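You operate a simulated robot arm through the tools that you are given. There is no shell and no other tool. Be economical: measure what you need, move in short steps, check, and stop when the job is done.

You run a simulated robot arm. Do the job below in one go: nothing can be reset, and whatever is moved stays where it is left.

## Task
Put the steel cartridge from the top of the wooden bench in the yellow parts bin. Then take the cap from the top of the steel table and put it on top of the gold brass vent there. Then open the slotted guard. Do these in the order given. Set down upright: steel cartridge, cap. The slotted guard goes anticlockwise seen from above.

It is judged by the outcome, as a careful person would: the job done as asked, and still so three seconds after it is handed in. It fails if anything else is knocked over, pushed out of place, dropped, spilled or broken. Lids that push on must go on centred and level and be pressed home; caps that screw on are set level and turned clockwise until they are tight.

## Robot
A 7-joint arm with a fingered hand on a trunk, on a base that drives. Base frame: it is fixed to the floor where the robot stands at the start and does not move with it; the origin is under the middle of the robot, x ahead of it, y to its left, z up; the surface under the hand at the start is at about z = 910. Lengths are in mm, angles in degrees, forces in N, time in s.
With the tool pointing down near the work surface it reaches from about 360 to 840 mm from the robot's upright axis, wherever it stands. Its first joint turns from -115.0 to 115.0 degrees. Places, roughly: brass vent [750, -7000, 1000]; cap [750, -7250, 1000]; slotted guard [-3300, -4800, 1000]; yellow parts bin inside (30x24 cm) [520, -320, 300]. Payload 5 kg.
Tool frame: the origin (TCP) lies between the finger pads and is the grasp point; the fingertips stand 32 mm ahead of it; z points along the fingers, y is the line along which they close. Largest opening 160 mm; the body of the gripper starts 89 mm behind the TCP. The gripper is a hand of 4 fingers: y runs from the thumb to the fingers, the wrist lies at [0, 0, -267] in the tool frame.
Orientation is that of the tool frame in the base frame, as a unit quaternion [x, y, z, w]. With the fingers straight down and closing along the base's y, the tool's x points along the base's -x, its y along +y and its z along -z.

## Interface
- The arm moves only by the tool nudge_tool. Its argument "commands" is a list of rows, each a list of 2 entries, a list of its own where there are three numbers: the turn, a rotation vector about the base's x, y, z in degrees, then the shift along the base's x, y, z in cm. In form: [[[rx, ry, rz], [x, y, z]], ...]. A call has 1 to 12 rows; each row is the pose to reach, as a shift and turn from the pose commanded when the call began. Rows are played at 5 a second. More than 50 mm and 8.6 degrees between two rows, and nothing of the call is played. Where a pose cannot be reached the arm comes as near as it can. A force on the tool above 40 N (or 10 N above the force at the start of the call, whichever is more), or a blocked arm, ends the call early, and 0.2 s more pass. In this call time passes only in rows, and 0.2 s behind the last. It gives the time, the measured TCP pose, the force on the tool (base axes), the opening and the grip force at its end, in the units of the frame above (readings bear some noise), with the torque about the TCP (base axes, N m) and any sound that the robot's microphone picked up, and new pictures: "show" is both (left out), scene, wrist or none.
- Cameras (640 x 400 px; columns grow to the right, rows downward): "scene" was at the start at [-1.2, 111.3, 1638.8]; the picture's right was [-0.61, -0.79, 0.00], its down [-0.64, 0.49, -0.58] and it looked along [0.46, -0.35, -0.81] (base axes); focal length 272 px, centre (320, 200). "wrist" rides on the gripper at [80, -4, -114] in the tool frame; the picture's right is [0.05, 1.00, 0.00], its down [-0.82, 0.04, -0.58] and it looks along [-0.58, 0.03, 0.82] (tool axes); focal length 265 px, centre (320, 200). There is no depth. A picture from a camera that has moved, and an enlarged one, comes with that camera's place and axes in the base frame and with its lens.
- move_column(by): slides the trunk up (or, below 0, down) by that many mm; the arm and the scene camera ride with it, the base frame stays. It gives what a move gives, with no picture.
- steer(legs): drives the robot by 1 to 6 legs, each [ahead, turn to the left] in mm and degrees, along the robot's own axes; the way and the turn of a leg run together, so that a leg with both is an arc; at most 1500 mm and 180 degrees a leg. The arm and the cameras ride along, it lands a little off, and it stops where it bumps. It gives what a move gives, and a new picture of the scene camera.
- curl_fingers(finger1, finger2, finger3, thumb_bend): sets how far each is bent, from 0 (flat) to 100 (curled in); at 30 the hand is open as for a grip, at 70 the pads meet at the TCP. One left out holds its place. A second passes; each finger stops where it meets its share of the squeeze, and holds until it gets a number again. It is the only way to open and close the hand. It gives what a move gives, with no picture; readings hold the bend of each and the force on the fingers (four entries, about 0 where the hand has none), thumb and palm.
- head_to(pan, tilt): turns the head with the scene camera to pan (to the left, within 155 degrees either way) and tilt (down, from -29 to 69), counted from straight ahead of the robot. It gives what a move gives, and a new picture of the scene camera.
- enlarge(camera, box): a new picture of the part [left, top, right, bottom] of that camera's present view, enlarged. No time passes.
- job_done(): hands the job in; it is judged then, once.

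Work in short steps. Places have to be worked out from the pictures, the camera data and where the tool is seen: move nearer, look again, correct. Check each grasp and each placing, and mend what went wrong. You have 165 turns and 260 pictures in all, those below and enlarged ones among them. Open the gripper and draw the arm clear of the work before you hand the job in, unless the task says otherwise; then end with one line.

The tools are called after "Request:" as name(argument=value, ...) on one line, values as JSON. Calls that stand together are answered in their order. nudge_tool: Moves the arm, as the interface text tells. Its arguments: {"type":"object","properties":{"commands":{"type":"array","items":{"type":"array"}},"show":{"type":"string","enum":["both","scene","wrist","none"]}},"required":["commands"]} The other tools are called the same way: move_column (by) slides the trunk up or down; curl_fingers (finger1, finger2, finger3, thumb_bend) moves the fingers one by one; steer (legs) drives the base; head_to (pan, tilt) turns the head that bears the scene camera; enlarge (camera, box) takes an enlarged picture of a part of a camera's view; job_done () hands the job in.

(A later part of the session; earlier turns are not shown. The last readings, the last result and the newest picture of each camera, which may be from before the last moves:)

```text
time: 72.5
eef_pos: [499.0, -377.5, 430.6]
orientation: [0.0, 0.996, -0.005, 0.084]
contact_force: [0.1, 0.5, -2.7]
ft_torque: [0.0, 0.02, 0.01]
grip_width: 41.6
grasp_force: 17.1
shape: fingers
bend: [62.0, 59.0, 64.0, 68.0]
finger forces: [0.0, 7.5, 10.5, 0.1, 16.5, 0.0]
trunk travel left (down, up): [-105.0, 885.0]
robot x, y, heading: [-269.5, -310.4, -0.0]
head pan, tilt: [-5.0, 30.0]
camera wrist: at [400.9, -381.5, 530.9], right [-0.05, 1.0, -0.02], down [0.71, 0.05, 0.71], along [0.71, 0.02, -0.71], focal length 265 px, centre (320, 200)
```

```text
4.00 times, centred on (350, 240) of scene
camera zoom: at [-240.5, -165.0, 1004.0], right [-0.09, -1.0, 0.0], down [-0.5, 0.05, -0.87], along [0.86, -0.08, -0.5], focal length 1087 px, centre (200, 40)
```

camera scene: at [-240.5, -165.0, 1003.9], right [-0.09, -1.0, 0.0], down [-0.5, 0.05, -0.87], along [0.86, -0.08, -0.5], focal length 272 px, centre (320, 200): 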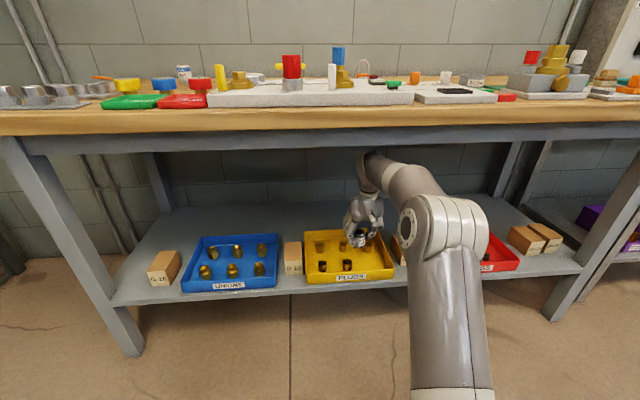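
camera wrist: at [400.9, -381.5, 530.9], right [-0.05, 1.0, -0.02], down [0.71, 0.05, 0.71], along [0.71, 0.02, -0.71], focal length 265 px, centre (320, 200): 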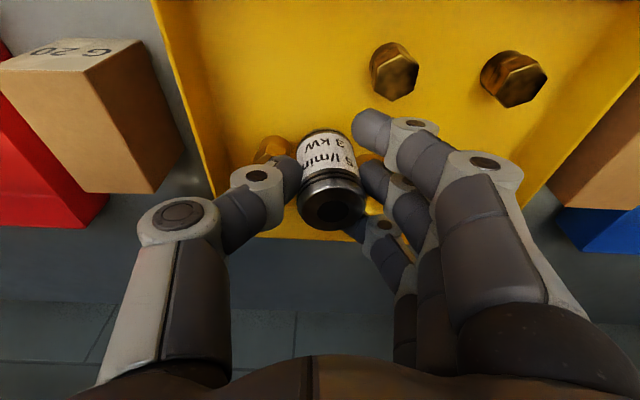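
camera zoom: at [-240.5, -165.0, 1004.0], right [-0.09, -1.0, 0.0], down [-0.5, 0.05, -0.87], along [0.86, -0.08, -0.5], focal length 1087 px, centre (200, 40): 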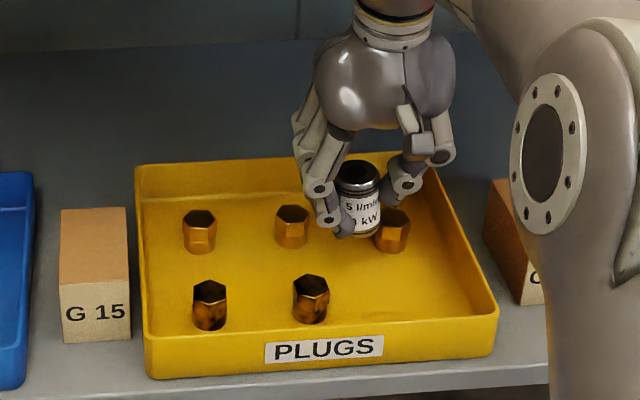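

By the scene view the cartridge is about 55–67 mm from each neighbouring plug, so it fits. I lower it slowly towards the floor (contact expected at TCP ≈ 369).

Request:
nudge_tool(commands=[[[0, 0, 0], [0, -0.3, -2]], [[0, 0, 0], [0, -0.3, -4]]], show="wrist")

Request:
enlarge(camera="scene", box=[290, 190, 410, 290])

```text
time: 73.1
eef_pos: [499.9, -381.5, 389.9]
orientation: [0.0, 0.996, -0.006, 0.085]
contact_force: [0.1, 0.3, -2.6]
ft_torque: [-0.04, 0.04, -0.03]
grip_width: 41.7
grasp_force: 17.5
shape: fingers
bend: [62.0, 59.0, 64.0, 68.0]
finger forces: [0.1, 7.5, 10.6, 0.0, 16.5, 0.0]
trunk travel left (down, up): [-105.0, 885.0]
robot x, y, heading: [-271.1, -313.6, -0.2]
head pan, tilt: [-5.0, 30.0]
camera wrist: at [401.4, -384.4, 490.4], right [-0.05, 1.0, -0.02], down [0.71, 0.05, 0.71], along [0.71, 0.02, -0.71], focal length 265 px, centre (320, 200)
```

wrist: 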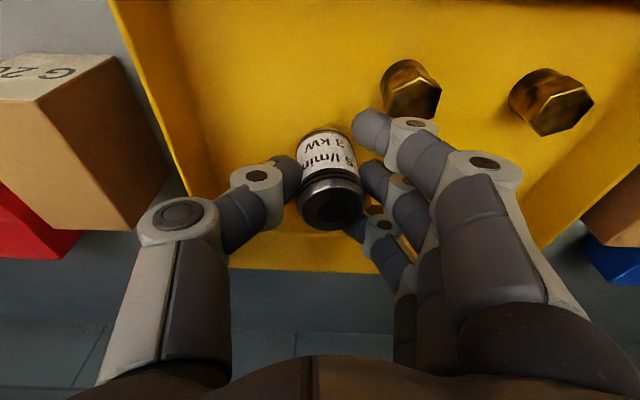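

```text
4.00 times, centred on (350, 240) of scene
camera zoom: at [-240.6, -165.0, 1004.0], right [-0.09, -1.0, 0.0], down [-0.5, 0.05, -0.87], along [0.86, -0.08, -0.5], focal length 1087 px, centre (200, 40)
```

zoom: 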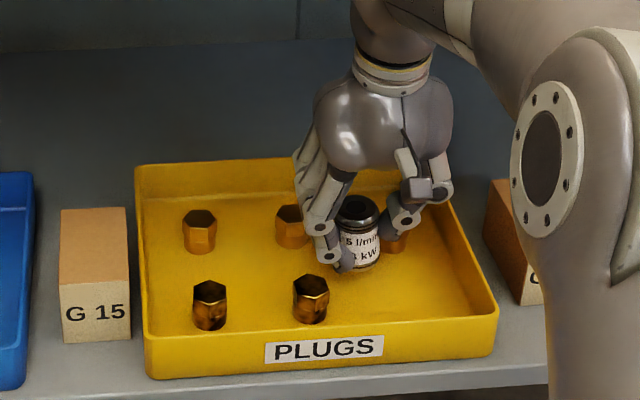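

Clearances look fine. I shift slightly away from the back-mid plug and lower to contact.

Request:
nudge_tool(commands=[[[0, 0, 0], [-0.4, -0.2, -0.8]], [[0, 0, 0], [-0.4, -0.2, -1.4]], [[0, 0, 0], [-0.4, -0.2, -1.9]]], show="wrist")

Request:
enlarge(camera="scene", box=[290, 190, 410, 290])

```text
time: 73.9
eef_pos: [493.8, -382.2, 370.9]
orientation: [0.001, 0.996, -0.005, 0.084]
contact_force: [-0.2, -0.4, -3.2]
ft_torque: [-0.01, 0.01, -0.02]
grip_width: 41.4
grasp_force: 17.3
shape: fingers
bend: [62.0, 59.0, 64.0, 68.0]
finger forces: [0.0, 7.5, 10.4, 0.1, 16.5, 0.0]
trunk travel left (down, up): [-105.0, 885.0]
robot x, y, heading: [-271.3, -313.7, -0.3]
head pan, tilt: [-5.0, 30.0]
camera wrist: at [396.3, -385.5, 470.7], right [-0.05, 1.0, -0.02], down [0.71, 0.05, 0.71], along [0.71, 0.02, -0.71], focal length 265 px, centre (320, 200)
```

wrist: 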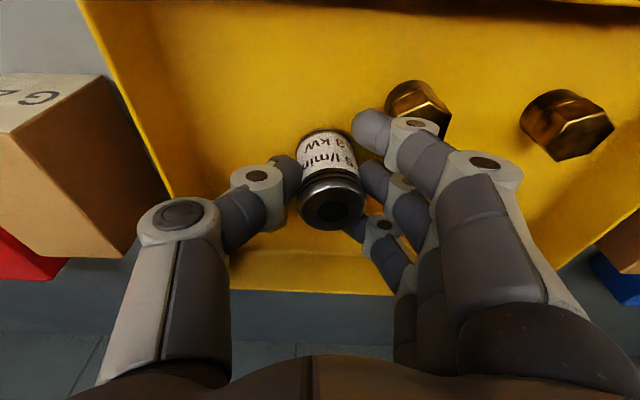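

```text
4.00 times, centred on (350, 240) of scene
camera zoom: at [-240.5, -165.0, 1004.0], right [-0.09, -1.0, 0.0], down [-0.5, 0.05, -0.87], along [0.86, -0.08, -0.5], focal length 1087 px, centre (200, 40)
```

zoom: 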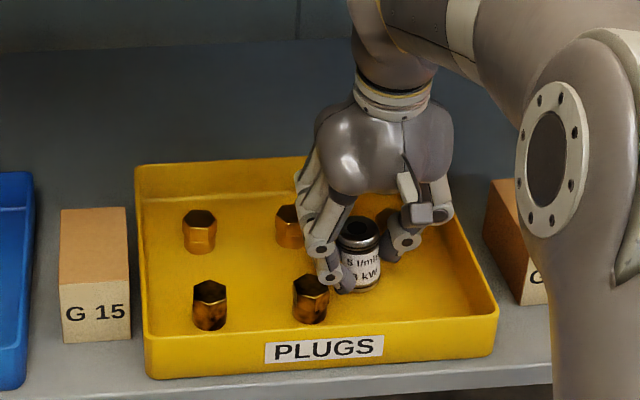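

No floor contact yet, so I ease down in millimetre steps.

Request:
nudge_tool(commands=[[[0, 0, 0], [0, 0, -0.2]], [[0, 0, 0], [0, 0, -0.4]]], show="none")

```text
time: 74.5
eef_pos: [493.5, -382.9, 368.7]
orientation: [0.001, 0.996, -0.006, 0.086]
contact_force: [-0.4, -0.7, 1.2]
ft_torque: [0.09, 0.02, 0.01]
grip_width: 41.6
grasp_force: 18.1
shape: fingers
bend: [62.0, 59.0, 64.0, 68.0]
finger forces: [0.0, 8.0, 10.6, 0.1, 17.3, 0.0]
trunk travel left (down, up): [-105.0, 885.0]
robot x, y, heading: [-273.8, -314.3, -0.0]
head pan, tilt: [-5.0, 30.0]
```

Contact is felt (force rose by 4 N). I release by opening mainly the thumb.

Request:
curl_fingers(finger1=59, finger2=57, finger3=61, thumb_bend=60)

Request:
nudge_tool(commands=[[[0, 0, 0], [0, 0, 0]]], show="wrist")

Request:
enlarge(camera="scene", box=[290, 190, 410, 290])

```text
time: 75.5
eef_pos: [495.7, -382.6, 368.4]
orientation: [0.0, 0.996, -0.005, 0.085]
contact_force: [0.1, -1.4, 1.6]
ft_torque: [-0.01, 0.04, 0.04]
grip_width: 53.4
grasp_force: 1.3
shape: fingers
bend: [60.0, 56.0, 61.0, 60.0]
finger forces: [1.5, 0.0, 0.0, 0.1, 0.0, 0.0]
trunk travel left (down, up): [-105.0, 885.0]
robot x, y, heading: [-269.9, -309.3, -0.2]
head pan, tilt: [-5.0, 30.0]
```

```text
time: 75.9
eef_pos: [494.8, -383.1, 369.0]
orientation: [0.001, 0.996, -0.005, 0.084]
contact_force: [0.7, 0.1, 1.1]
ft_torque: [-0.01, 0.03, 0.01]
grip_width: 53.5
grasp_force: 0.4
shape: fingers
bend: [60.0, 56.0, 61.0, 60.0]
finger forces: [1.3, 0.0, 0.1, 0.0, 0.1, 0.0]
trunk travel left (down, up): [-105.0, 885.0]
robot x, y, heading: [-271.1, -309.9, 0.1]
head pan, tilt: [-5.0, 30.0]
camera wrist: at [397.0, -386.1, 467.7], right [-0.05, 1.0, -0.02], down [0.71, 0.05, 0.71], along [0.71, 0.02, -0.71], focal length 265 px, centre (320, 200)
```

wrist: 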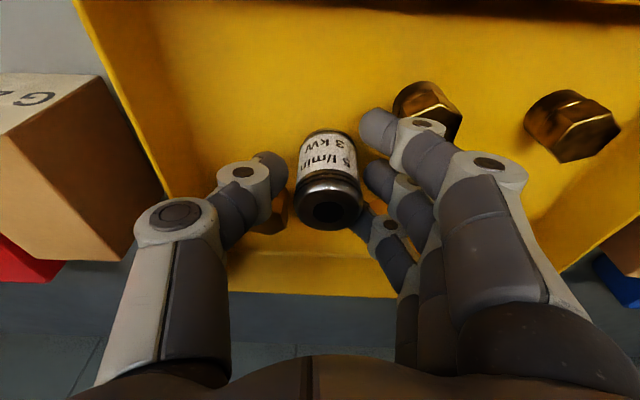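

```text
4.00 times, centred on (350, 240) of scene
camera zoom: at [-240.7, -165.1, 1004.0], right [-0.09, -1.0, 0.0], down [-0.5, 0.05, -0.87], along [0.86, -0.08, -0.5], focal length 1087 px, centre (200, 40)
```

zoom: 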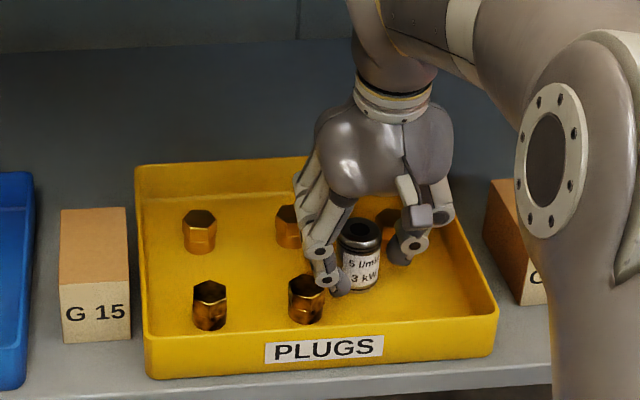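

The cartridge is free and upright. Finger 1 is just brushing the front-mid plug, so I draw that finger back in and rise straight up.

Request:
curl_fingers(finger1=64)

Request:
nudge_tool(commands=[[[0, 0, 0], [0, 0, 1.5]], [[0, 0, 0], [0, 0, 3.5]], [[0, 0, 0], [0, 0, 6]]], show="wrist")

Request:
enlarge(camera="scene", box=[290, 190, 410, 290])

```text
time: 76.9
eef_pos: [494.2, -383.3, 368.1]
orientation: [0.0, 0.996, -0.006, 0.084]
contact_force: [0.5, -0.8, -0.4]
ft_torque: [-0.02, -0.01, -0.01]
grip_width: 46.7
grasp_force: 0.2
shape: fingers
bend: [64.0, 56.0, 61.0, 60.0]
finger forces: [0.0, 0.0, 0.0, 0.1, 0.0, 0.1]
trunk travel left (down, up): [-105.0, 885.0]
robot x, y, heading: [-270.5, -313.1, -0.1]
head pan, tilt: [-5.0, 30.0]
```

```text
time: 77.7
eef_pos: [491.7, -384.5, 427.1]
orientation: [0.001, 0.996, -0.007, 0.085]
contact_force: [-0.4, 0.3, 0.4]
ft_torque: [-0.01, 0.02, 0.02]
grip_width: 46.5
grasp_force: 0.0
shape: fingers
bend: [64.0, 56.0, 61.0, 60.0]
finger forces: [0.0, 0.0, 0.1, 0.0, 0.0, 0.0]
trunk travel left (down, up): [-105.0, 885.0]
robot x, y, heading: [-273.3, -310.6, -0.3]
head pan, tilt: [-5.0, 30.0]
camera wrist: at [394.6, -387.9, 527.4], right [-0.05, 1.0, -0.02], down [0.71, 0.05, 0.71], along [0.71, 0.02, -0.71], focal length 265 px, centre (320, 200)
```

wrist: 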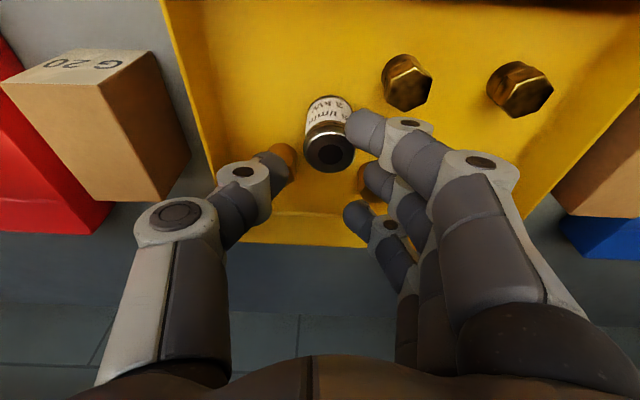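

```text
4.00 times, centred on (350, 240) of scene
camera zoom: at [-240.5, -165.1, 1003.9], right [-0.09, -1.0, 0.0], down [-0.5, 0.05, -0.87], along [0.86, -0.08, -0.5], focal length 1087 px, centre (200, 40)
```

zoom: 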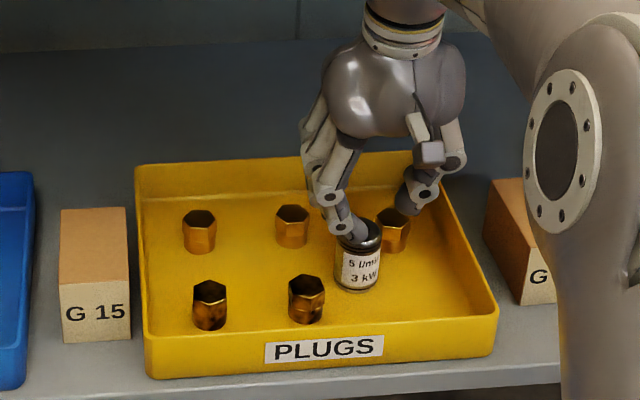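

The cartridge stands upright in the bin. Next I restore the moved plug: I tuck finger 1 away, move above the plug, and look.

Request:
curl_fingers(finger1=100, finger2=52, finger3=52, thumb_bend=57)

Request:
nudge_tool(commands=[[[0, 0, 0], [1.7, -1.8, 0]], [[0, 0, 0], [3.5, -3.5, 0]]], show="wrist")

Request:
enlarge(camera="scene", box=[290, 190, 410, 290])

```text
time: 78.7
eef_pos: [491.9, -383.9, 428.4]
orientation: [0.0, 0.996, -0.005, 0.084]
contact_force: [0.5, -0.1, 0.3]
ft_torque: [0.0, 0.02, 0.03]
grip_width: 57.6
grasp_force: 0.0
shape: fingers
bend: [100.0, 52.0, 52.0, 56.0]
finger forces: [0.0, 0.0, 0.0, 0.0, 0.0, 0.1]
trunk travel left (down, up): [-105.0, 885.0]
robot x, y, heading: [-272.3, -313.4, -0.1]
head pan, tilt: [-5.0, 30.0]
```

```text
time: 79.3
eef_pos: [528.6, -418.5, 427.3]
orientation: [0.0, 0.996, -0.006, 0.085]
contact_force: [-0.5, -0.1, 0.9]
ft_torque: [0.01, 0.0, -0.01]
grip_width: 57.8
grasp_force: 0.1
shape: fingers
bend: [100.0, 52.0, 52.0, 56.0]
finger forces: [0.0, 0.0, 0.0, 0.0, 0.0, 0.0]
trunk travel left (down, up): [-105.0, 885.0]
robot x, y, heading: [-274.1, -312.9, -0.3]
head pan, tilt: [-5.0, 30.0]
camera wrist: at [431.0, -421.1, 526.6], right [-0.05, 1.0, -0.02], down [0.71, 0.05, 0.71], along [0.71, 0.02, -0.71], focal length 265 px, centre (320, 200)
```

wrist: 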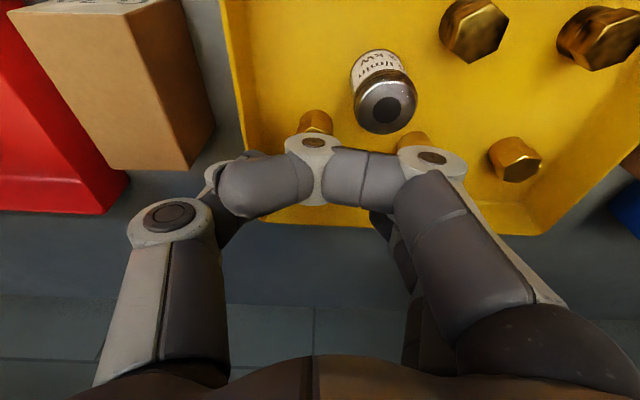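

```text
4.00 times, centred on (350, 240) of scene
camera zoom: at [-240.8, -165.0, 1004.0], right [-0.09, -1.0, 0.0], down [-0.5, 0.05, -0.87], along [0.86, -0.08, -0.5], focal length 1087 px, centre (200, 40)
```

zoom: 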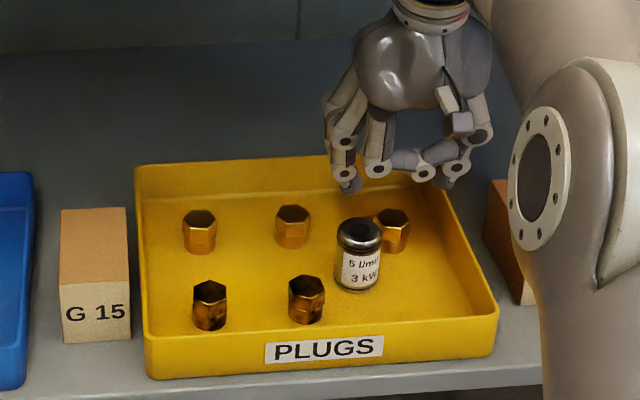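

The curled finger hangs too low and would hit the cartridge. I instead open finger 1 outward (30), so it passes beyond the cartridge, and look again.

Request:
curl_fingers(finger1=30)

Request:
enlarge(camera="wrist", box=[200, 40, 520, 240])

Request:
enlarge(camera="scene", box=[290, 190, 410, 290])

```text
time: 80.3
eef_pos: [529.0, -417.6, 425.8]
orientation: [0.001, 0.996, -0.005, 0.085]
contact_force: [-0.2, -1.3, -0.4]
ft_torque: [0.01, 0.03, -0.01]
grip_width: 118.0
grasp_force: 0.1
shape: fingers
bend: [30.0, 52.0, 52.0, 56.0]
finger forces: [0.1, 0.1, 0.0, 0.0, 0.1, 0.0]
trunk travel left (down, up): [-105.0, 885.0]
robot x, y, heading: [-274.3, -310.6, -0.0]
head pan, tilt: [-5.0, 30.0]
```

```text
2.00 times, centred on (360, 140) of wrist
camera zoom: at [430.9, -421.0, 526.1], right [-0.05, 1.0, -0.02], down [0.71, 0.05, 0.71], along [0.71, 0.02, -0.71], focal length 531 px, centre (240, 320)
```

zoom: 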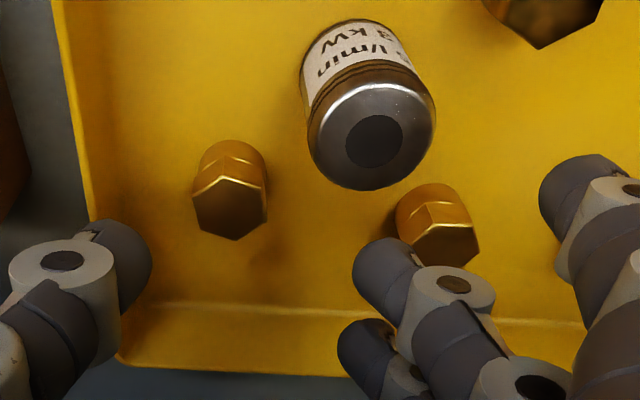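

```text
4.00 times, centred on (350, 240) of scene
camera zoom: at [-240.6, -165.1, 1004.0], right [-0.09, -1.0, 0.0], down [-0.5, 0.05, -0.87], along [0.86, -0.08, -0.5], focal length 1087 px, centre (200, 40)
```

zoom: 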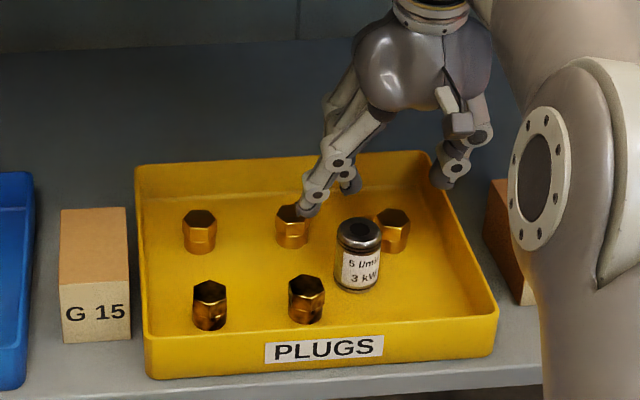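

The view is clear now. By the wrist view the plug is at (543, -423) and the cartridge at (504, -380). I align over the plug and descend partway.

Request:
nudge_tool(commands=[[[0, 0, 0], [1.3, -0.4, -1]], [[0, 0, 0], [1.3, -0.4, -2.5]], [[0, 0, 0], [1.3, -0.4, -3.6]]], show="wrist")

Request:
enlarge(camera="wrist", box=[200, 40, 520, 240])

Request:
enlarge(camera="scene", box=[290, 190, 410, 290])

```text
time: 81.1
eef_pos: [542.8, -421.7, 391.3]
orientation: [0.001, 0.996, -0.006, 0.084]
contact_force: [0.1, 0.3, 0.2]
ft_torque: [0.02, 0.0, 0.02]
grip_width: 118.2
grasp_force: 0.0
shape: fingers
bend: [30.0, 52.0, 52.0, 56.0]
finger forces: [0.0, 0.0, 0.0, 0.0, 0.0, 0.1]
trunk travel left (down, up): [-105.0, 885.0]
robot x, y, heading: [-270.5, -306.4, -0.2]
head pan, tilt: [-5.0, 30.0]
camera wrist: at [444.8, -425.3, 489.8], right [-0.05, 1.0, -0.02], down [0.71, 0.05, 0.71], along [0.71, 0.02, -0.71], focal length 265 px, centre (320, 200)
```

wrist: 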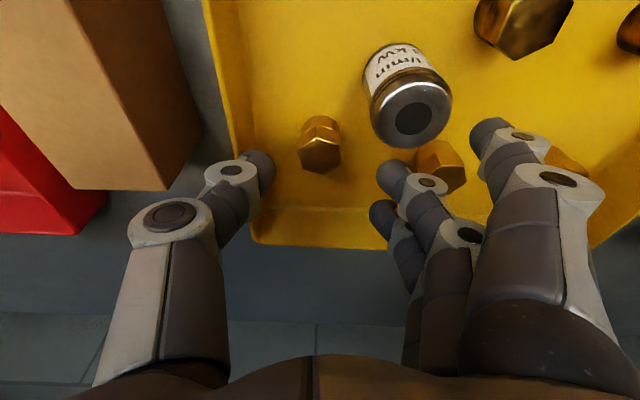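

```text
2.00 times, centred on (360, 140) of wrist
camera zoom: at [444.8, -425.3, 489.8], right [-0.05, 1.0, -0.02], down [0.71, 0.05, 0.71], along [0.71, 0.02, -0.71], focal length 531 px, centre (240, 320)
```

zoom: 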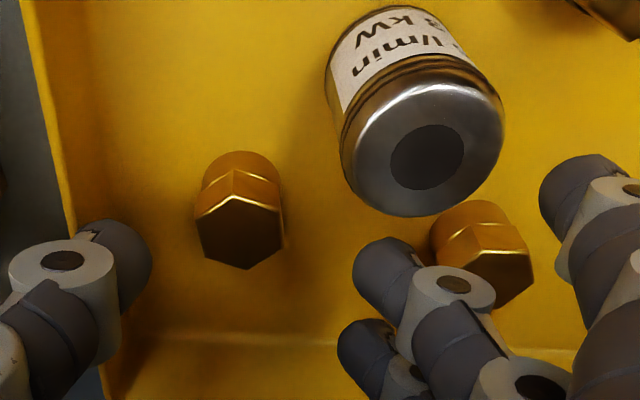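

```text
4.00 times, centred on (350, 240) of scene
camera zoom: at [-240.7, -165.0, 1004.0], right [-0.09, -1.0, 0.0], down [-0.5, 0.05, -0.87], along [0.86, -0.08, -0.5], focal length 1087 px, centre (200, 40)
```

zoom: 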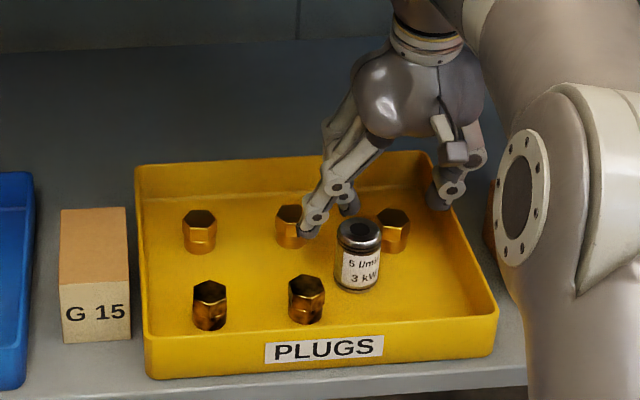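

The plug is centred. I open finger 1 a bit more for margin from the back-mid plug and descend to grasp height.

Request:
curl_fingers(finger1=24)

Request:
nudge_tool(commands=[[[0, 0, 0], [-0.2, -0.1, -1]], [[0, 0, 0], [-0.2, -0.1, -2]], [[0, 0, 0], [-0.2, -0.1, -2.5]]], show="none")

Request:
enlarge(camera="wrist", box=[200, 40, 520, 240])

```text
time: 82.1
eef_pos: [542.5, -422.2, 390.3]
orientation: [0.0, 0.996, -0.005, 0.085]
contact_force: [-0.3, 0.5, 0.5]
ft_torque: [-0.03, -0.03, -0.01]
grip_width: 126.2
grasp_force: 0.0
shape: fingers
bend: [24.0, 52.0, 52.0, 56.0]
finger forces: [0.1, 0.1, 0.0, 0.0, 0.0, 0.0]
trunk travel left (down, up): [-105.0, 885.0]
robot x, y, heading: [-273.7, -312.7, -0.4]
head pan, tilt: [-5.0, 30.0]
```

```text
time: 82.9
eef_pos: [540.3, -422.2, 366.9]
orientation: [-0.001, 0.996, -0.005, 0.085]
contact_force: [1.6, 4.4, 2.8]
ft_torque: [-0.15, -0.06, 0.03]
grip_width: 123.1
grasp_force: 1.5
shape: fingers
bend: [24.0, 52.0, 52.0, 57.0]
finger forces: [0.1, 0.0, 0.1, 0.0, 4.9, 0.0]
trunk travel left (down, up): [-105.0, 885.0]
robot x, y, heading: [-270.3, -311.9, -0.2]
head pan, tilt: [-5.0, 30.0]
```

```text
2.00 times, centred on (360, 140) of wrist
camera zoom: at [442.4, -425.4, 467.2], right [-0.05, 1.0, -0.02], down [0.71, 0.05, 0.71], along [0.71, 0.02, -0.71], focal length 531 px, centre (240, 320)
```

zoom: 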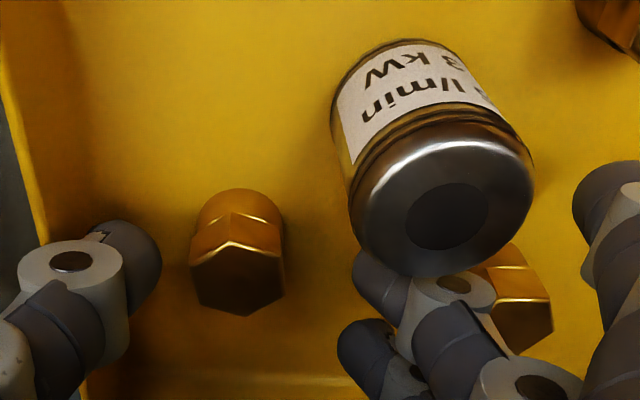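

The thumb is lightly pressing on the bin's right wall, and the plug is centred. I close the thumb and finger 2 onto the plug.

Request:
curl_fingers(thumb_bend=74, finger2=74, finger3=60)

Request:
enlarge(camera="wrist", box=[200, 40, 520, 240])

Request:
enlarge(camera="scene", box=[290, 190, 410, 290])

```text
time: 83.9
eef_pos: [540.0, -423.4, 366.2]
orientation: [0.0, 0.996, -0.006, 0.084]
contact_force: [0.5, -1.2, 1.5]
ft_torque: [-0.02, 0.03, 0.0]
grip_width: 99.7
grasp_force: 7.3
shape: fingers
bend: [24.0, 68.0, 60.0, 71.0]
finger forces: [0.0, 6.9, 0.0, 0.0, 7.8, 0.0]
trunk travel left (down, up): [-105.0, 885.0]
robot x, y, heading: [-275.4, -312.7, -0.1]
head pan, tilt: [-5.0, 30.0]
```

```text
2.00 times, centred on (360, 140) of wrist
camera zoom: at [442.3, -426.6, 467.1], right [-0.05, 1.0, -0.02], down [0.71, 0.05, 0.71], along [0.71, 0.02, -0.71], focal length 531 px, centre (240, 320)
```

zoom: 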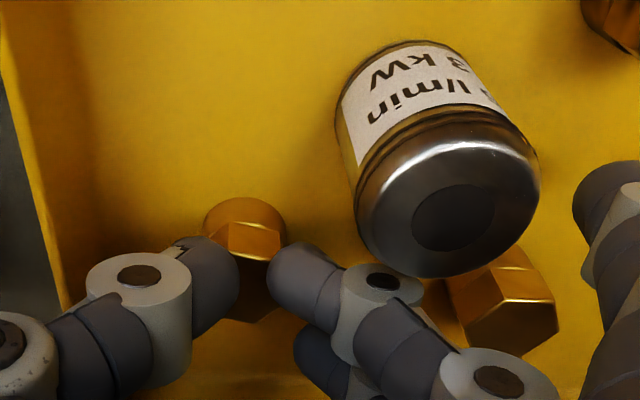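

```text
4.00 times, centred on (350, 240) of scene
camera zoom: at [-240.7, -165.1, 1004.0], right [-0.09, -1.0, 0.0], down [-0.5, 0.05, -0.87], along [0.86, -0.08, -0.5], focal length 1087 px, centre (200, 40)
```

zoom: 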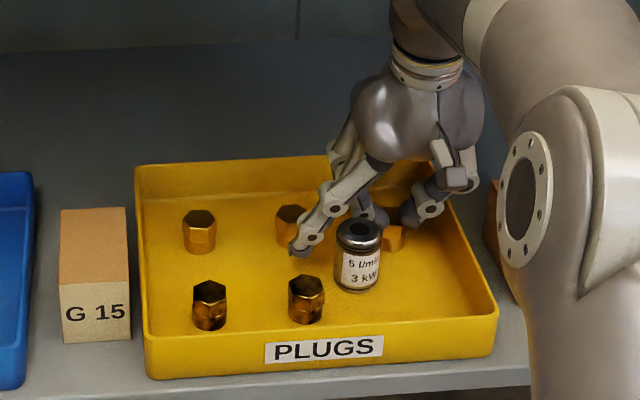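

Plug pinched at 7 N. I lift it clear above everything.

Request:
nudge_tool(commands=[[[0, 0, 0], [0, 0, 1.5]], [[0, 0, 0], [0, 0, 3.5]], [[0, 0, 0], [0, 0, 5.8]]], show="none")

Request:
enlarge(camera="wrist", box=[200, 40, 520, 240])

Request:
enlarge(camera="scene", box=[290, 190, 410, 290])

```text
time: 84.7
eef_pos: [539.3, -422.2, 422.9]
orientation: [0.001, 0.996, -0.005, 0.084]
contact_force: [0.0, -0.4, -0.1]
ft_torque: [-0.01, 0.02, 0.0]
grip_width: 95.5
grasp_force: 0.2
shape: fingers
bend: [24.0, 71.0, 60.0, 73.0]
finger forces: [0.0, 0.0, 0.0, 0.0, 0.0, 0.1]
trunk travel left (down, up): [-105.0, 885.0]
robot x, y, heading: [-272.5, -311.6, -0.1]
head pan, tilt: [-5.0, 30.0]
```

```text
2.00 times, centred on (360, 140) of wrist
camera zoom: at [441.6, -425.1, 522.3], right [-0.05, 1.0, -0.02], down [0.71, 0.05, 0.71], along [0.71, 0.02, -0.71], focal length 531 px, centre (240, 320)
```

zoom: 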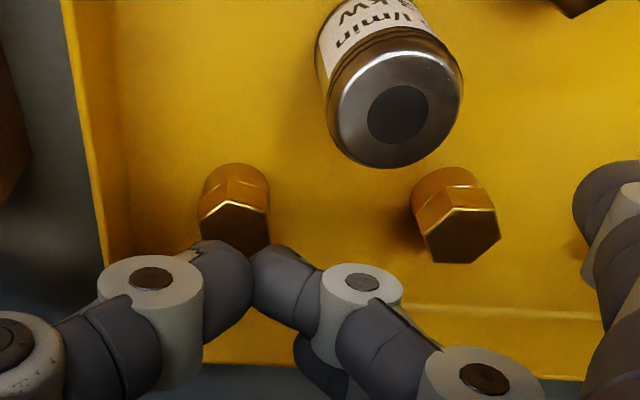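

```text
4.00 times, centred on (350, 240) of scene
camera zoom: at [-240.5, -165.1, 1003.9], right [-0.09, -1.0, 0.0], down [-0.5, 0.05, -0.87], along [0.86, -0.08, -0.5], focal length 1087 px, centre (200, 40)
```

zoom: 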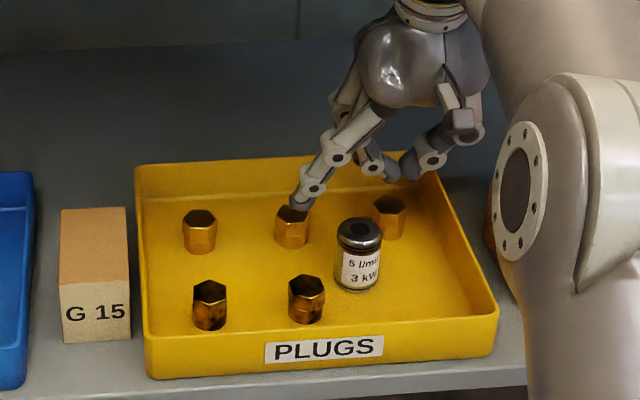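

The plug slipped out and still stands at about (553, -424). I'll regrasp with fingers 2 and 3 against the thumb, as worked on the cartridge, and keep the thumb clear of the wall.

Request:
curl_fingers(finger2=54, finger3=54, thumb_bend=61)

Request:
nudge_tool(commands=[[[0, 0, 0], [1, 0, -1]], [[0, 0, 0], [1.4, 0, -3]], [[0, 0, 0], [1.4, 0, -4]]], show="none")

Request:
enlarge(camera="wrist", box=[200, 40, 520, 240])

```text
time: 85.7
eef_pos: [538.4, -422.0, 421.7]
orientation: [0.0, 0.996, -0.005, 0.085]
contact_force: [1.3, -0.7, 0.7]
ft_torque: [-0.01, 0.0, 0.02]
grip_width: 116.1
grasp_force: 0.1
shape: fingers
bend: [24.0, 54.0, 54.0, 61.0]
finger forces: [0.1, 0.1, 0.0, 0.0, 0.0, 0.0]
trunk travel left (down, up): [-105.0, 885.0]
robot x, y, heading: [-274.4, -314.7, -0.2]
head pan, tilt: [-5.0, 30.0]
```

```text
time: 86.5
eef_pos: [554.4, -421.1, 384.8]
orientation: [-0.001, 0.996, -0.006, 0.084]
contact_force: [0.3, 0.2, -0.2]
ft_torque: [-0.03, -0.03, 0.0]
grip_width: 116.5
grasp_force: 0.1
shape: fingers
bend: [24.0, 54.0, 54.0, 61.0]
finger forces: [0.1, 0.1, 0.0, 0.0, 0.0, 0.0]
trunk travel left (down, up): [-105.0, 885.0]
robot x, y, heading: [-275.1, -315.6, -0.2]
head pan, tilt: [-5.0, 30.0]
```

```text
2.00 times, centred on (360, 140) of wrist
camera zoom: at [456.1, -424.9, 483.7], right [-0.05, 1.0, -0.02], down [0.71, 0.05, 0.71], along [0.71, 0.02, -0.71], focal length 531 px, centre (240, 320)
```

zoom: 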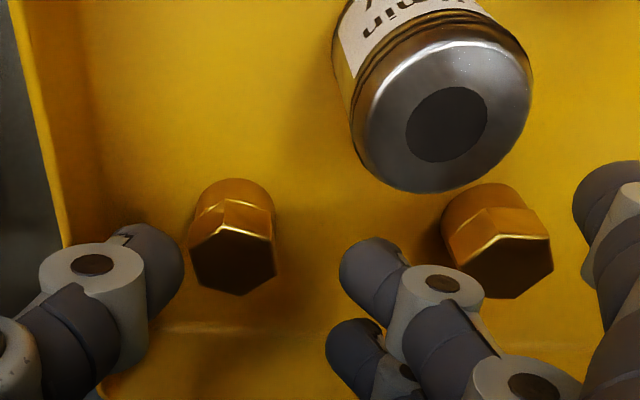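

The plug is centred in x. I adjust a few mm and descend to grasp height, then close with both fingers and the thumb.

Request:
nudge_tool(commands=[[[0, 0, 0], [0, -0.2, -1]], [[0, 0, 0], [0, -0.2, -1.9]]], show="none")

Request:
curl_fingers(finger2=76, finger3=76, thumb_bend=76)

Request:
enlarge(camera="wrist", box=[200, 40, 520, 240])

```text
time: 87.1
eef_pos: [553.0, -423.8, 366.9]
orientation: [0.001, 0.996, -0.005, 0.084]
contact_force: [-0.5, -0.4, 0.5]
ft_torque: [-0.03, 0.03, 0.01]
grip_width: 116.1
grasp_force: 0.1
shape: fingers
bend: [24.0, 54.0, 54.0, 61.0]
finger forces: [0.1, 0.0, 0.0, 0.0, 0.0, 0.1]
trunk travel left (down, up): [-105.0, 885.0]
robot x, y, heading: [-271.4, -312.9, -0.2]
head pan, tilt: [-5.0, 30.0]
```

```text
time: 88.1
eef_pos: [553.0, -424.1, 365.9]
orientation: [0.001, 0.996, -0.005, 0.084]
contact_force: [0.7, 0.5, 0.0]
ft_torque: [0.01, -0.02, -0.04]
grip_width: 93.9
grasp_force: 0.1
shape: fingers
bend: [24.0, 72.0, 76.0, 74.0]
finger forces: [0.1, 0.0, 0.0, 0.0, 0.1, 0.0]
trunk travel left (down, up): [-105.0, 885.0]
robot x, y, heading: [-271.7, -312.9, -0.1]
head pan, tilt: [-5.0, 30.0]
```

```text
2.00 times, centred on (360, 140) of wrist
camera zoom: at [456.1, -427.2, 466.1], right [-0.05, 1.0, -0.02], down [0.71, 0.05, 0.71], along [0.71, 0.02, -0.71], focal length 531 px, centre (240, 320)
```

zoom: 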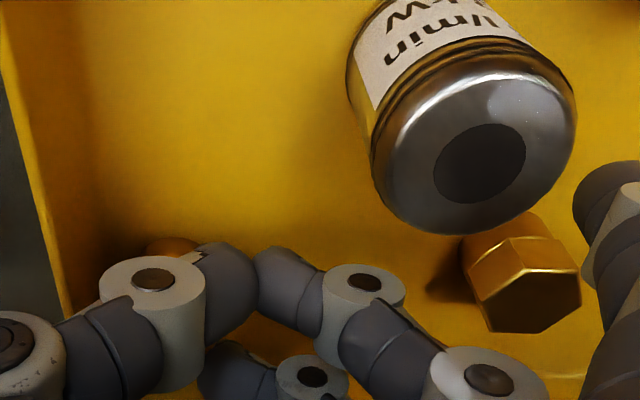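

The plug slid out again. I rise and look before trying anything else.

Request:
nudge_tool(commands=[[[0, 0, 0], [0, 0, 2]], [[0, 0, 0], [0, 0, 6]]], show="none")

Request:
curl_fingers(finger1=30, finger2=40, finger3=40, thumb_bend=40)

Request:
enlarge(camera="wrist", box=[120, 0, 600, 300])

Request:
enlarge(camera="scene", box=[290, 190, 410, 290])

```text
time: 88.7
eef_pos: [553.5, -424.5, 424.3]
orientation: [0.0, 0.996, -0.006, 0.085]
contact_force: [-0.2, -0.1, -1.1]
ft_torque: [-0.03, -0.01, 0.0]
grip_width: 93.9
grasp_force: 0.1
shape: fingers
bend: [24.0, 72.0, 76.0, 74.0]
finger forces: [0.1, 0.0, 0.0, 0.0, 0.0, 0.0]
trunk travel left (down, up): [-105.0, 885.0]
robot x, y, heading: [-270.5, -308.8, -0.0]
head pan, tilt: [-5.0, 30.0]
```

```text
time: 89.7
eef_pos: [551.6, -424.7, 426.4]
orientation: [0.0, 0.996, -0.005, 0.085]
contact_force: [-0.1, 0.1, -0.2]
ft_torque: [-0.02, 0.0, 0.0]
grip_width: 151.1
grasp_force: 0.0
shape: fingers
bend: [30.0, 40.0, 40.0, 40.0]
finger forces: [0.0, 0.0, 0.0, 0.1, 0.0, 0.0]
trunk travel left (down, up): [-105.0, 885.0]
robot x, y, heading: [-270.8, -312.1, -0.1]
head pan, tilt: [-5.0, 30.0]
```

```text
1.33 times, centred on (360, 150) of wrist
camera zoom: at [455.4, -427.8, 525.4], right [-0.05, 1.0, -0.02], down [0.71, 0.05, 0.71], along [0.71, 0.02, -0.71], focal length 354 px, centre (267, 267)
```

zoom: 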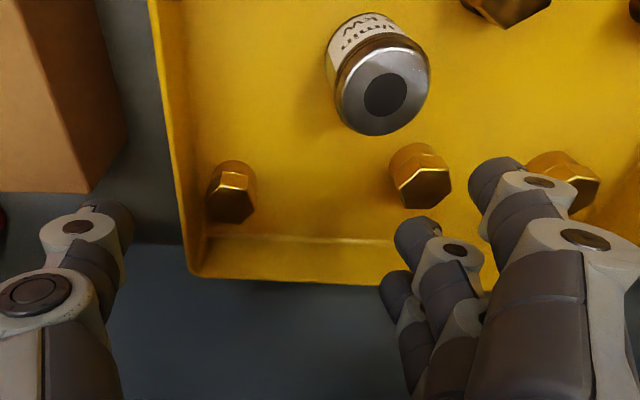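

```text
4.00 times, centred on (350, 240) of scene
camera zoom: at [-240.6, -165.0, 1004.0], right [-0.09, -1.0, 0.0], down [-0.5, 0.05, -0.87], along [0.86, -0.08, -0.5], focal length 1087 px, centre (200, 40)
```

zoom: 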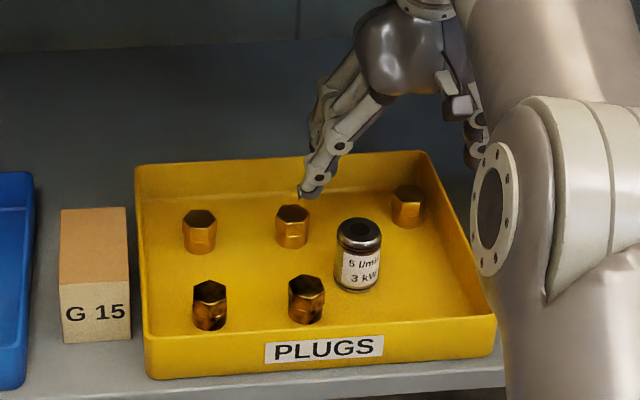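

The plug now stands upright in the back-right corner, and the closed fingertips rose above its top, which is why it slipped. I'll regrasp with the hand yawed 90° (closing along x) and lower. First I drive closer so the reach is comfortable.

Request:
steer(legs=[[80, 0]])

Request:
nudge_tool(commands=[[[0, 3.5, 0], [-1.5, 0, 0.4]], [[0, 7, 0], [-3, 0, 0.8]], [[0, 10, 0], [-5, -0.5, 1]]], show="none")

Request:
nudge_tool(commands=[[[0, 0, 8], [0, 0, 0]], [[0, 0, 16], [0, 0, 0]], [[0, 0, 24], [0, 0, 0]], [[0, 0, 32], [0, 0, 0]], [[0, 0, 40], [0, 0, 0]], [[0, 0, 48], [0, 0, 0]], [[0, 0, 56], [0, 0, 0]], [[0, 0, 64], [0, 0, 0]], [[0, 0, 72], [0, 0, 0]], [[0, 0, 80], [0, 0, 0]], [[0, 0, 85], [0, 0, 0]], [[0, 0, 90], [0, 0, 0]]], show="both")

```text
time: 90.8
eef_pos: [635.0, -422.7, 426.2]
orientation: [-0.002, 0.996, -0.005, 0.084]
contact_force: [-0.7, -0.5, 0.1]
ft_torque: [0.01, 0.04, 0.03]
grip_width: 151.0
grasp_force: 0.1
shape: fingers
bend: [30.0, 40.0, 40.0, 40.0]
finger forces: [0.1, 0.0, 0.1, 0.1, 0.0, 0.0]
trunk travel left (down, up): [-105.0, 885.0]
robot x, y, heading: [-190.4, -311.5, -0.2]
head pan, tilt: [-5.0, 30.0]
camera scene: at [-158.6, -165.2, 1004.0], right [-0.09, -1.0, 0.0], down [-0.5, 0.04, -0.87], along [0.86, -0.08, -0.5], focal length 272 px, centre (320, 200)
```

scene: 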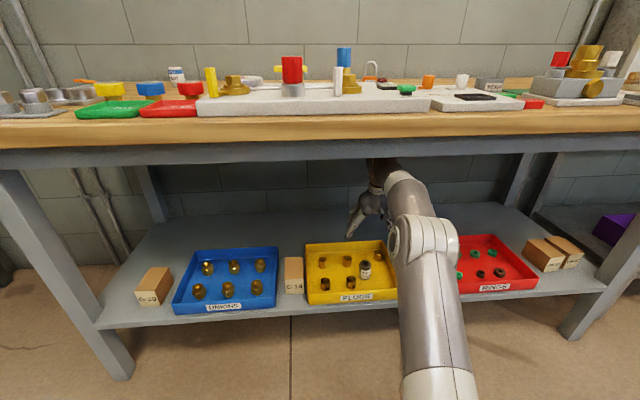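

```text
time: 91.6
eef_pos: [586.1, -427.5, 436.3]
orientation: [-0.003, 1.0, -0.005, -0.003]
contact_force: [0.2, 0.7, 0.9]
ft_torque: [0.02, -0.03, 0.01]
grip_width: 151.2
grasp_force: 0.0
shape: fingers
bend: [30.0, 40.0, 40.0, 40.0]
finger forces: [0.0, 0.0, 0.0, 0.0, 0.1, 0.0]
trunk travel left (down, up): [-105.0, 885.0]
robot x, y, heading: [-188.5, -315.1, -0.2]
head pan, tilt: [-5.0, 30.0]
```

```text
time: 94.2
eef_pos: [538.1, -385.3, 447.0]
orientation: [-0.539, 0.842, 0.001, 0.01]
contact_force: [-1.0, 0.5, 2.6]
ft_torque: [-0.03, -0.02, -0.02]
grip_width: 151.3
grasp_force: 0.1
shape: fingers
bend: [30.0, 40.0, 40.0, 40.0]
finger forces: [0.0, 0.0, 0.1, 0.0, 0.0, 0.1]
out of reach, approached as far as the arm can: row 7, 8, 9, 10, 11, 12
trunk travel left (down, up): [-105.0, 885.0]
robot x, y, heading: [-191.5, -311.8, 0.2]
head pan, tilt: [-5.0, 30.0]
camera scene: at [-159.8, -164.7, 1004.2], right [-0.09, -1.0, 0.0], down [-0.5, 0.04, -0.87], along [0.86, -0.08, -0.5], focal length 272 px, centre (320, 200)
camera wrist: at [509.1, -462.5, 560.4], right [-0.93, 0.37, -0.01], down [0.29, 0.75, 0.59], along [0.23, 0.55, -0.81], focal length 265 px, centre (320, 200)
```

scene: 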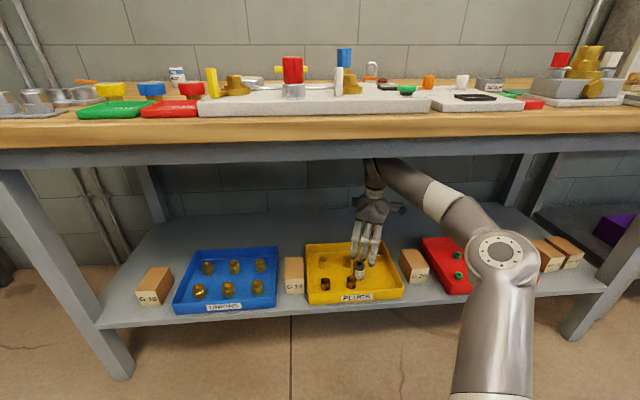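
wrist: 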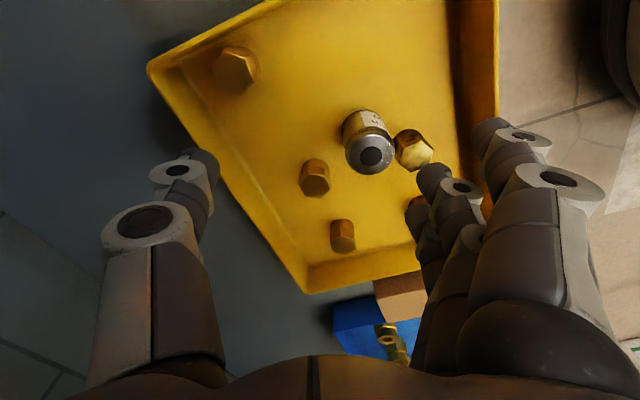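

The wrist hit its limit at +66° yaw. I turn the other way (towards -90°), first bringing the hand back up and over.

Request:
nudge_tool(commands=[[[0, 0, -8], [0, 0, 0]], [[0, 0, -16], [0.5, -1, 0]], [[0, 0, -24], [1, -2, 0]], [[0, 0, -32], [1.5, -3, 0]], [[0, 0, -40], [2, -4, 0]], [[0, 0, -48], [2.5, -4.5, 0]], [[0, 0, -56], [3, -4.5, 0]], [[0, 0, -64], [3, -4.5, 0]], [[0, 0, -72], [3, -4.5, 0]], [[0, 0, -80], [3, -4.5, 0]], [[0, 0, -88], [3, -4.5, 0]]], show="none")

Request:
nudge_tool(commands=[[[0, 0, -8], [0, 0, 0]], [[0, 0, -16], [0, 0, 0]], [[0, 0, -24], [0, 0, 0]], [[0, 0, -32], [0, 0, 0]], [[0, 0, -40], [0, 0, 0]], [[0, 0, -48], [0, 0, 0]], [[0, 0, -56], [0, 0, 0]], [[0, 0, -64], [0, 0, 0]]], show="both")

```text
time: 96.6
eef_pos: [568.6, -433.9, 441.3]
orientation: [0.198, 0.98, -0.005, 0.009]
contact_force: [-0.7, 0.0, -0.4]
ft_torque: [0.02, 0.02, -0.01]
grip_width: 151.0
grasp_force: 0.0
shape: fingers
bend: [30.0, 40.0, 40.0, 40.0]
finger forces: [0.1, 0.0, 0.0, 0.0, 0.1, 0.0]
trunk travel left (down, up): [-105.0, 885.0]
robot x, y, heading: [-189.4, -313.5, -0.3]
head pan, tilt: [-5.0, 30.0]
```

```text
time: 98.4
eef_pos: [567.9, -433.6, 441.8]
orientation: [0.687, 0.727, -0.008, 0.004]
contact_force: [0.6, -0.3, -0.1]
ft_torque: [-0.02, -0.05, 0.01]
grip_width: 151.3
grasp_force: 0.2
shape: fingers
bend: [30.0, 40.0, 40.0, 40.0]
finger forces: [0.0, 0.1, 0.0, 0.0, 0.0, 0.1]
trunk travel left (down, up): [-105.0, 885.0]
robot x, y, heading: [-184.8, -311.3, 0.1]
head pan, tilt: [-5.0, 30.0]
camera scene: at [-158.6, -165.2, 1004.0], right [-0.09, -1.0, 0.0], down [-0.5, 0.04, -0.87], along [0.86, -0.08, -0.5], focal length 272 px, centre (320, 200)
camera wrist: at [561.6, -351.2, 555.8], right [0.99, 0.11, -0.01], down [0.09, -0.8, 0.59], along [0.06, -0.59, -0.81], focal length 265 px, centre (320, 200)
```

scene: 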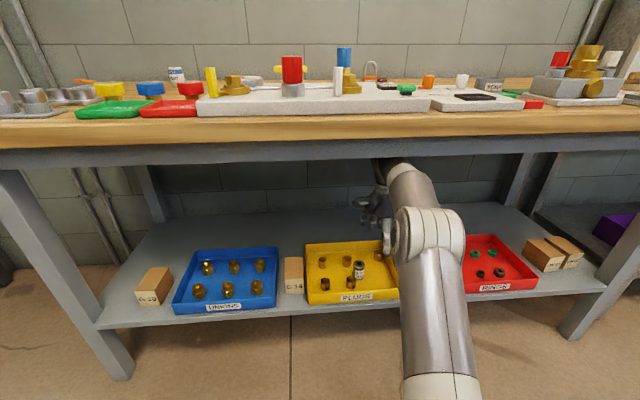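
wrist: 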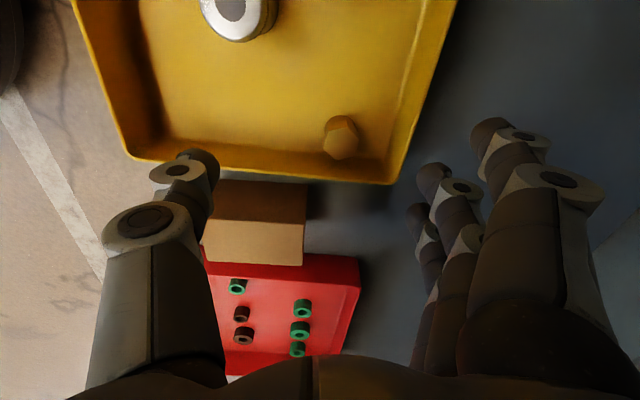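

Yaw -87° is reachable, and the plug is near (587, -436). I raise finger 3 (flat) so it clears the wall, and pre-close finger 2 and the thumb to a narrow gap.

Request:
curl_fingers(finger1=40, finger2=60, finger3=0, thumb_bend=60)

Request:
nudge_tool(commands=[[[0, 0, -3], [1.7, -0.8, 0]]], show="wrist")

Request:
enlarge(camera="scene", box=[290, 170, 410, 310])

```text
time: 99.4
eef_pos: [570.1, -433.5, 443.2]
orientation: [0.686, 0.727, -0.009, 0.005]
contact_force: [0.2, 0.4, -0.7]
ft_torque: [-0.01, 0.01, 0.05]
grip_width: 92.5
grasp_force: 0.0
shape: fingers
bend: [40.0, 60.0, 0.0, 60.0]
finger forces: [0.1, 0.0, 0.0, 0.0, 0.0, 0.1]
trunk travel left (down, up): [-105.0, 885.0]
robot x, y, heading: [-185.4, -315.2, -0.3]
head pan, tilt: [-5.0, 30.0]
```

```text
time: 99.8
eef_pos: [586.7, -440.6, 442.0]
orientation: [0.705, 0.709, -0.009, 0.005]
contact_force: [0.2, -0.3, 0.1]
ft_torque: [0.02, -0.01, 0.0]
grip_width: 92.4
grasp_force: 0.2
shape: fingers
bend: [40.0, 60.0, 0.0, 60.0]
finger forces: [0.0, 0.0, 0.0, 0.0, 0.0, 0.0]
trunk travel left (down, up): [-105.0, 885.0]
robot x, y, heading: [-186.0, -310.1, 0.0]
head pan, tilt: [-5.0, 30.0]
camera wrist: at [583.4, -358.6, 555.5], right [1.0, 0.06, -0.01], down [0.05, -0.8, 0.59], along [0.03, -0.59, -0.8], focal length 265 px, centre (320, 200)
```

wrist: 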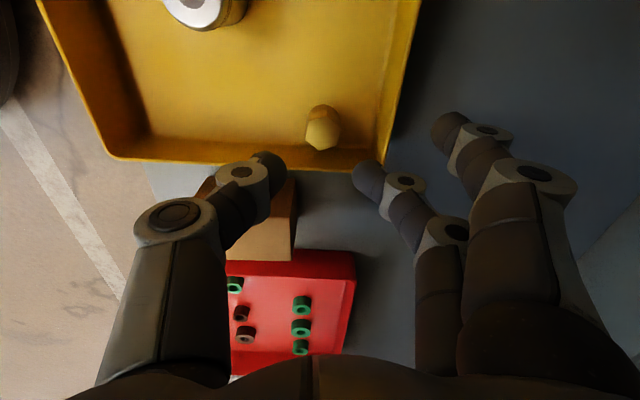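

```text
2.86 times, centred on (350, 240) of scene
camera zoom: at [-158.8, -165.2, 1004.0], right [-0.09, -1.0, 0.0], down [-0.5, 0.04, -0.87], along [0.86, -0.08, -0.5], focal length 777 px, centre (234, 86)
```

zoom: 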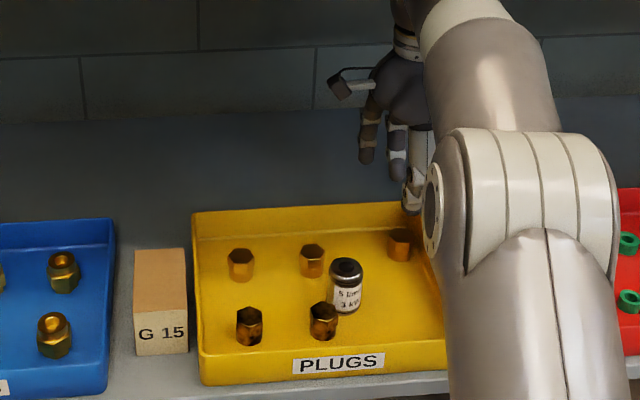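

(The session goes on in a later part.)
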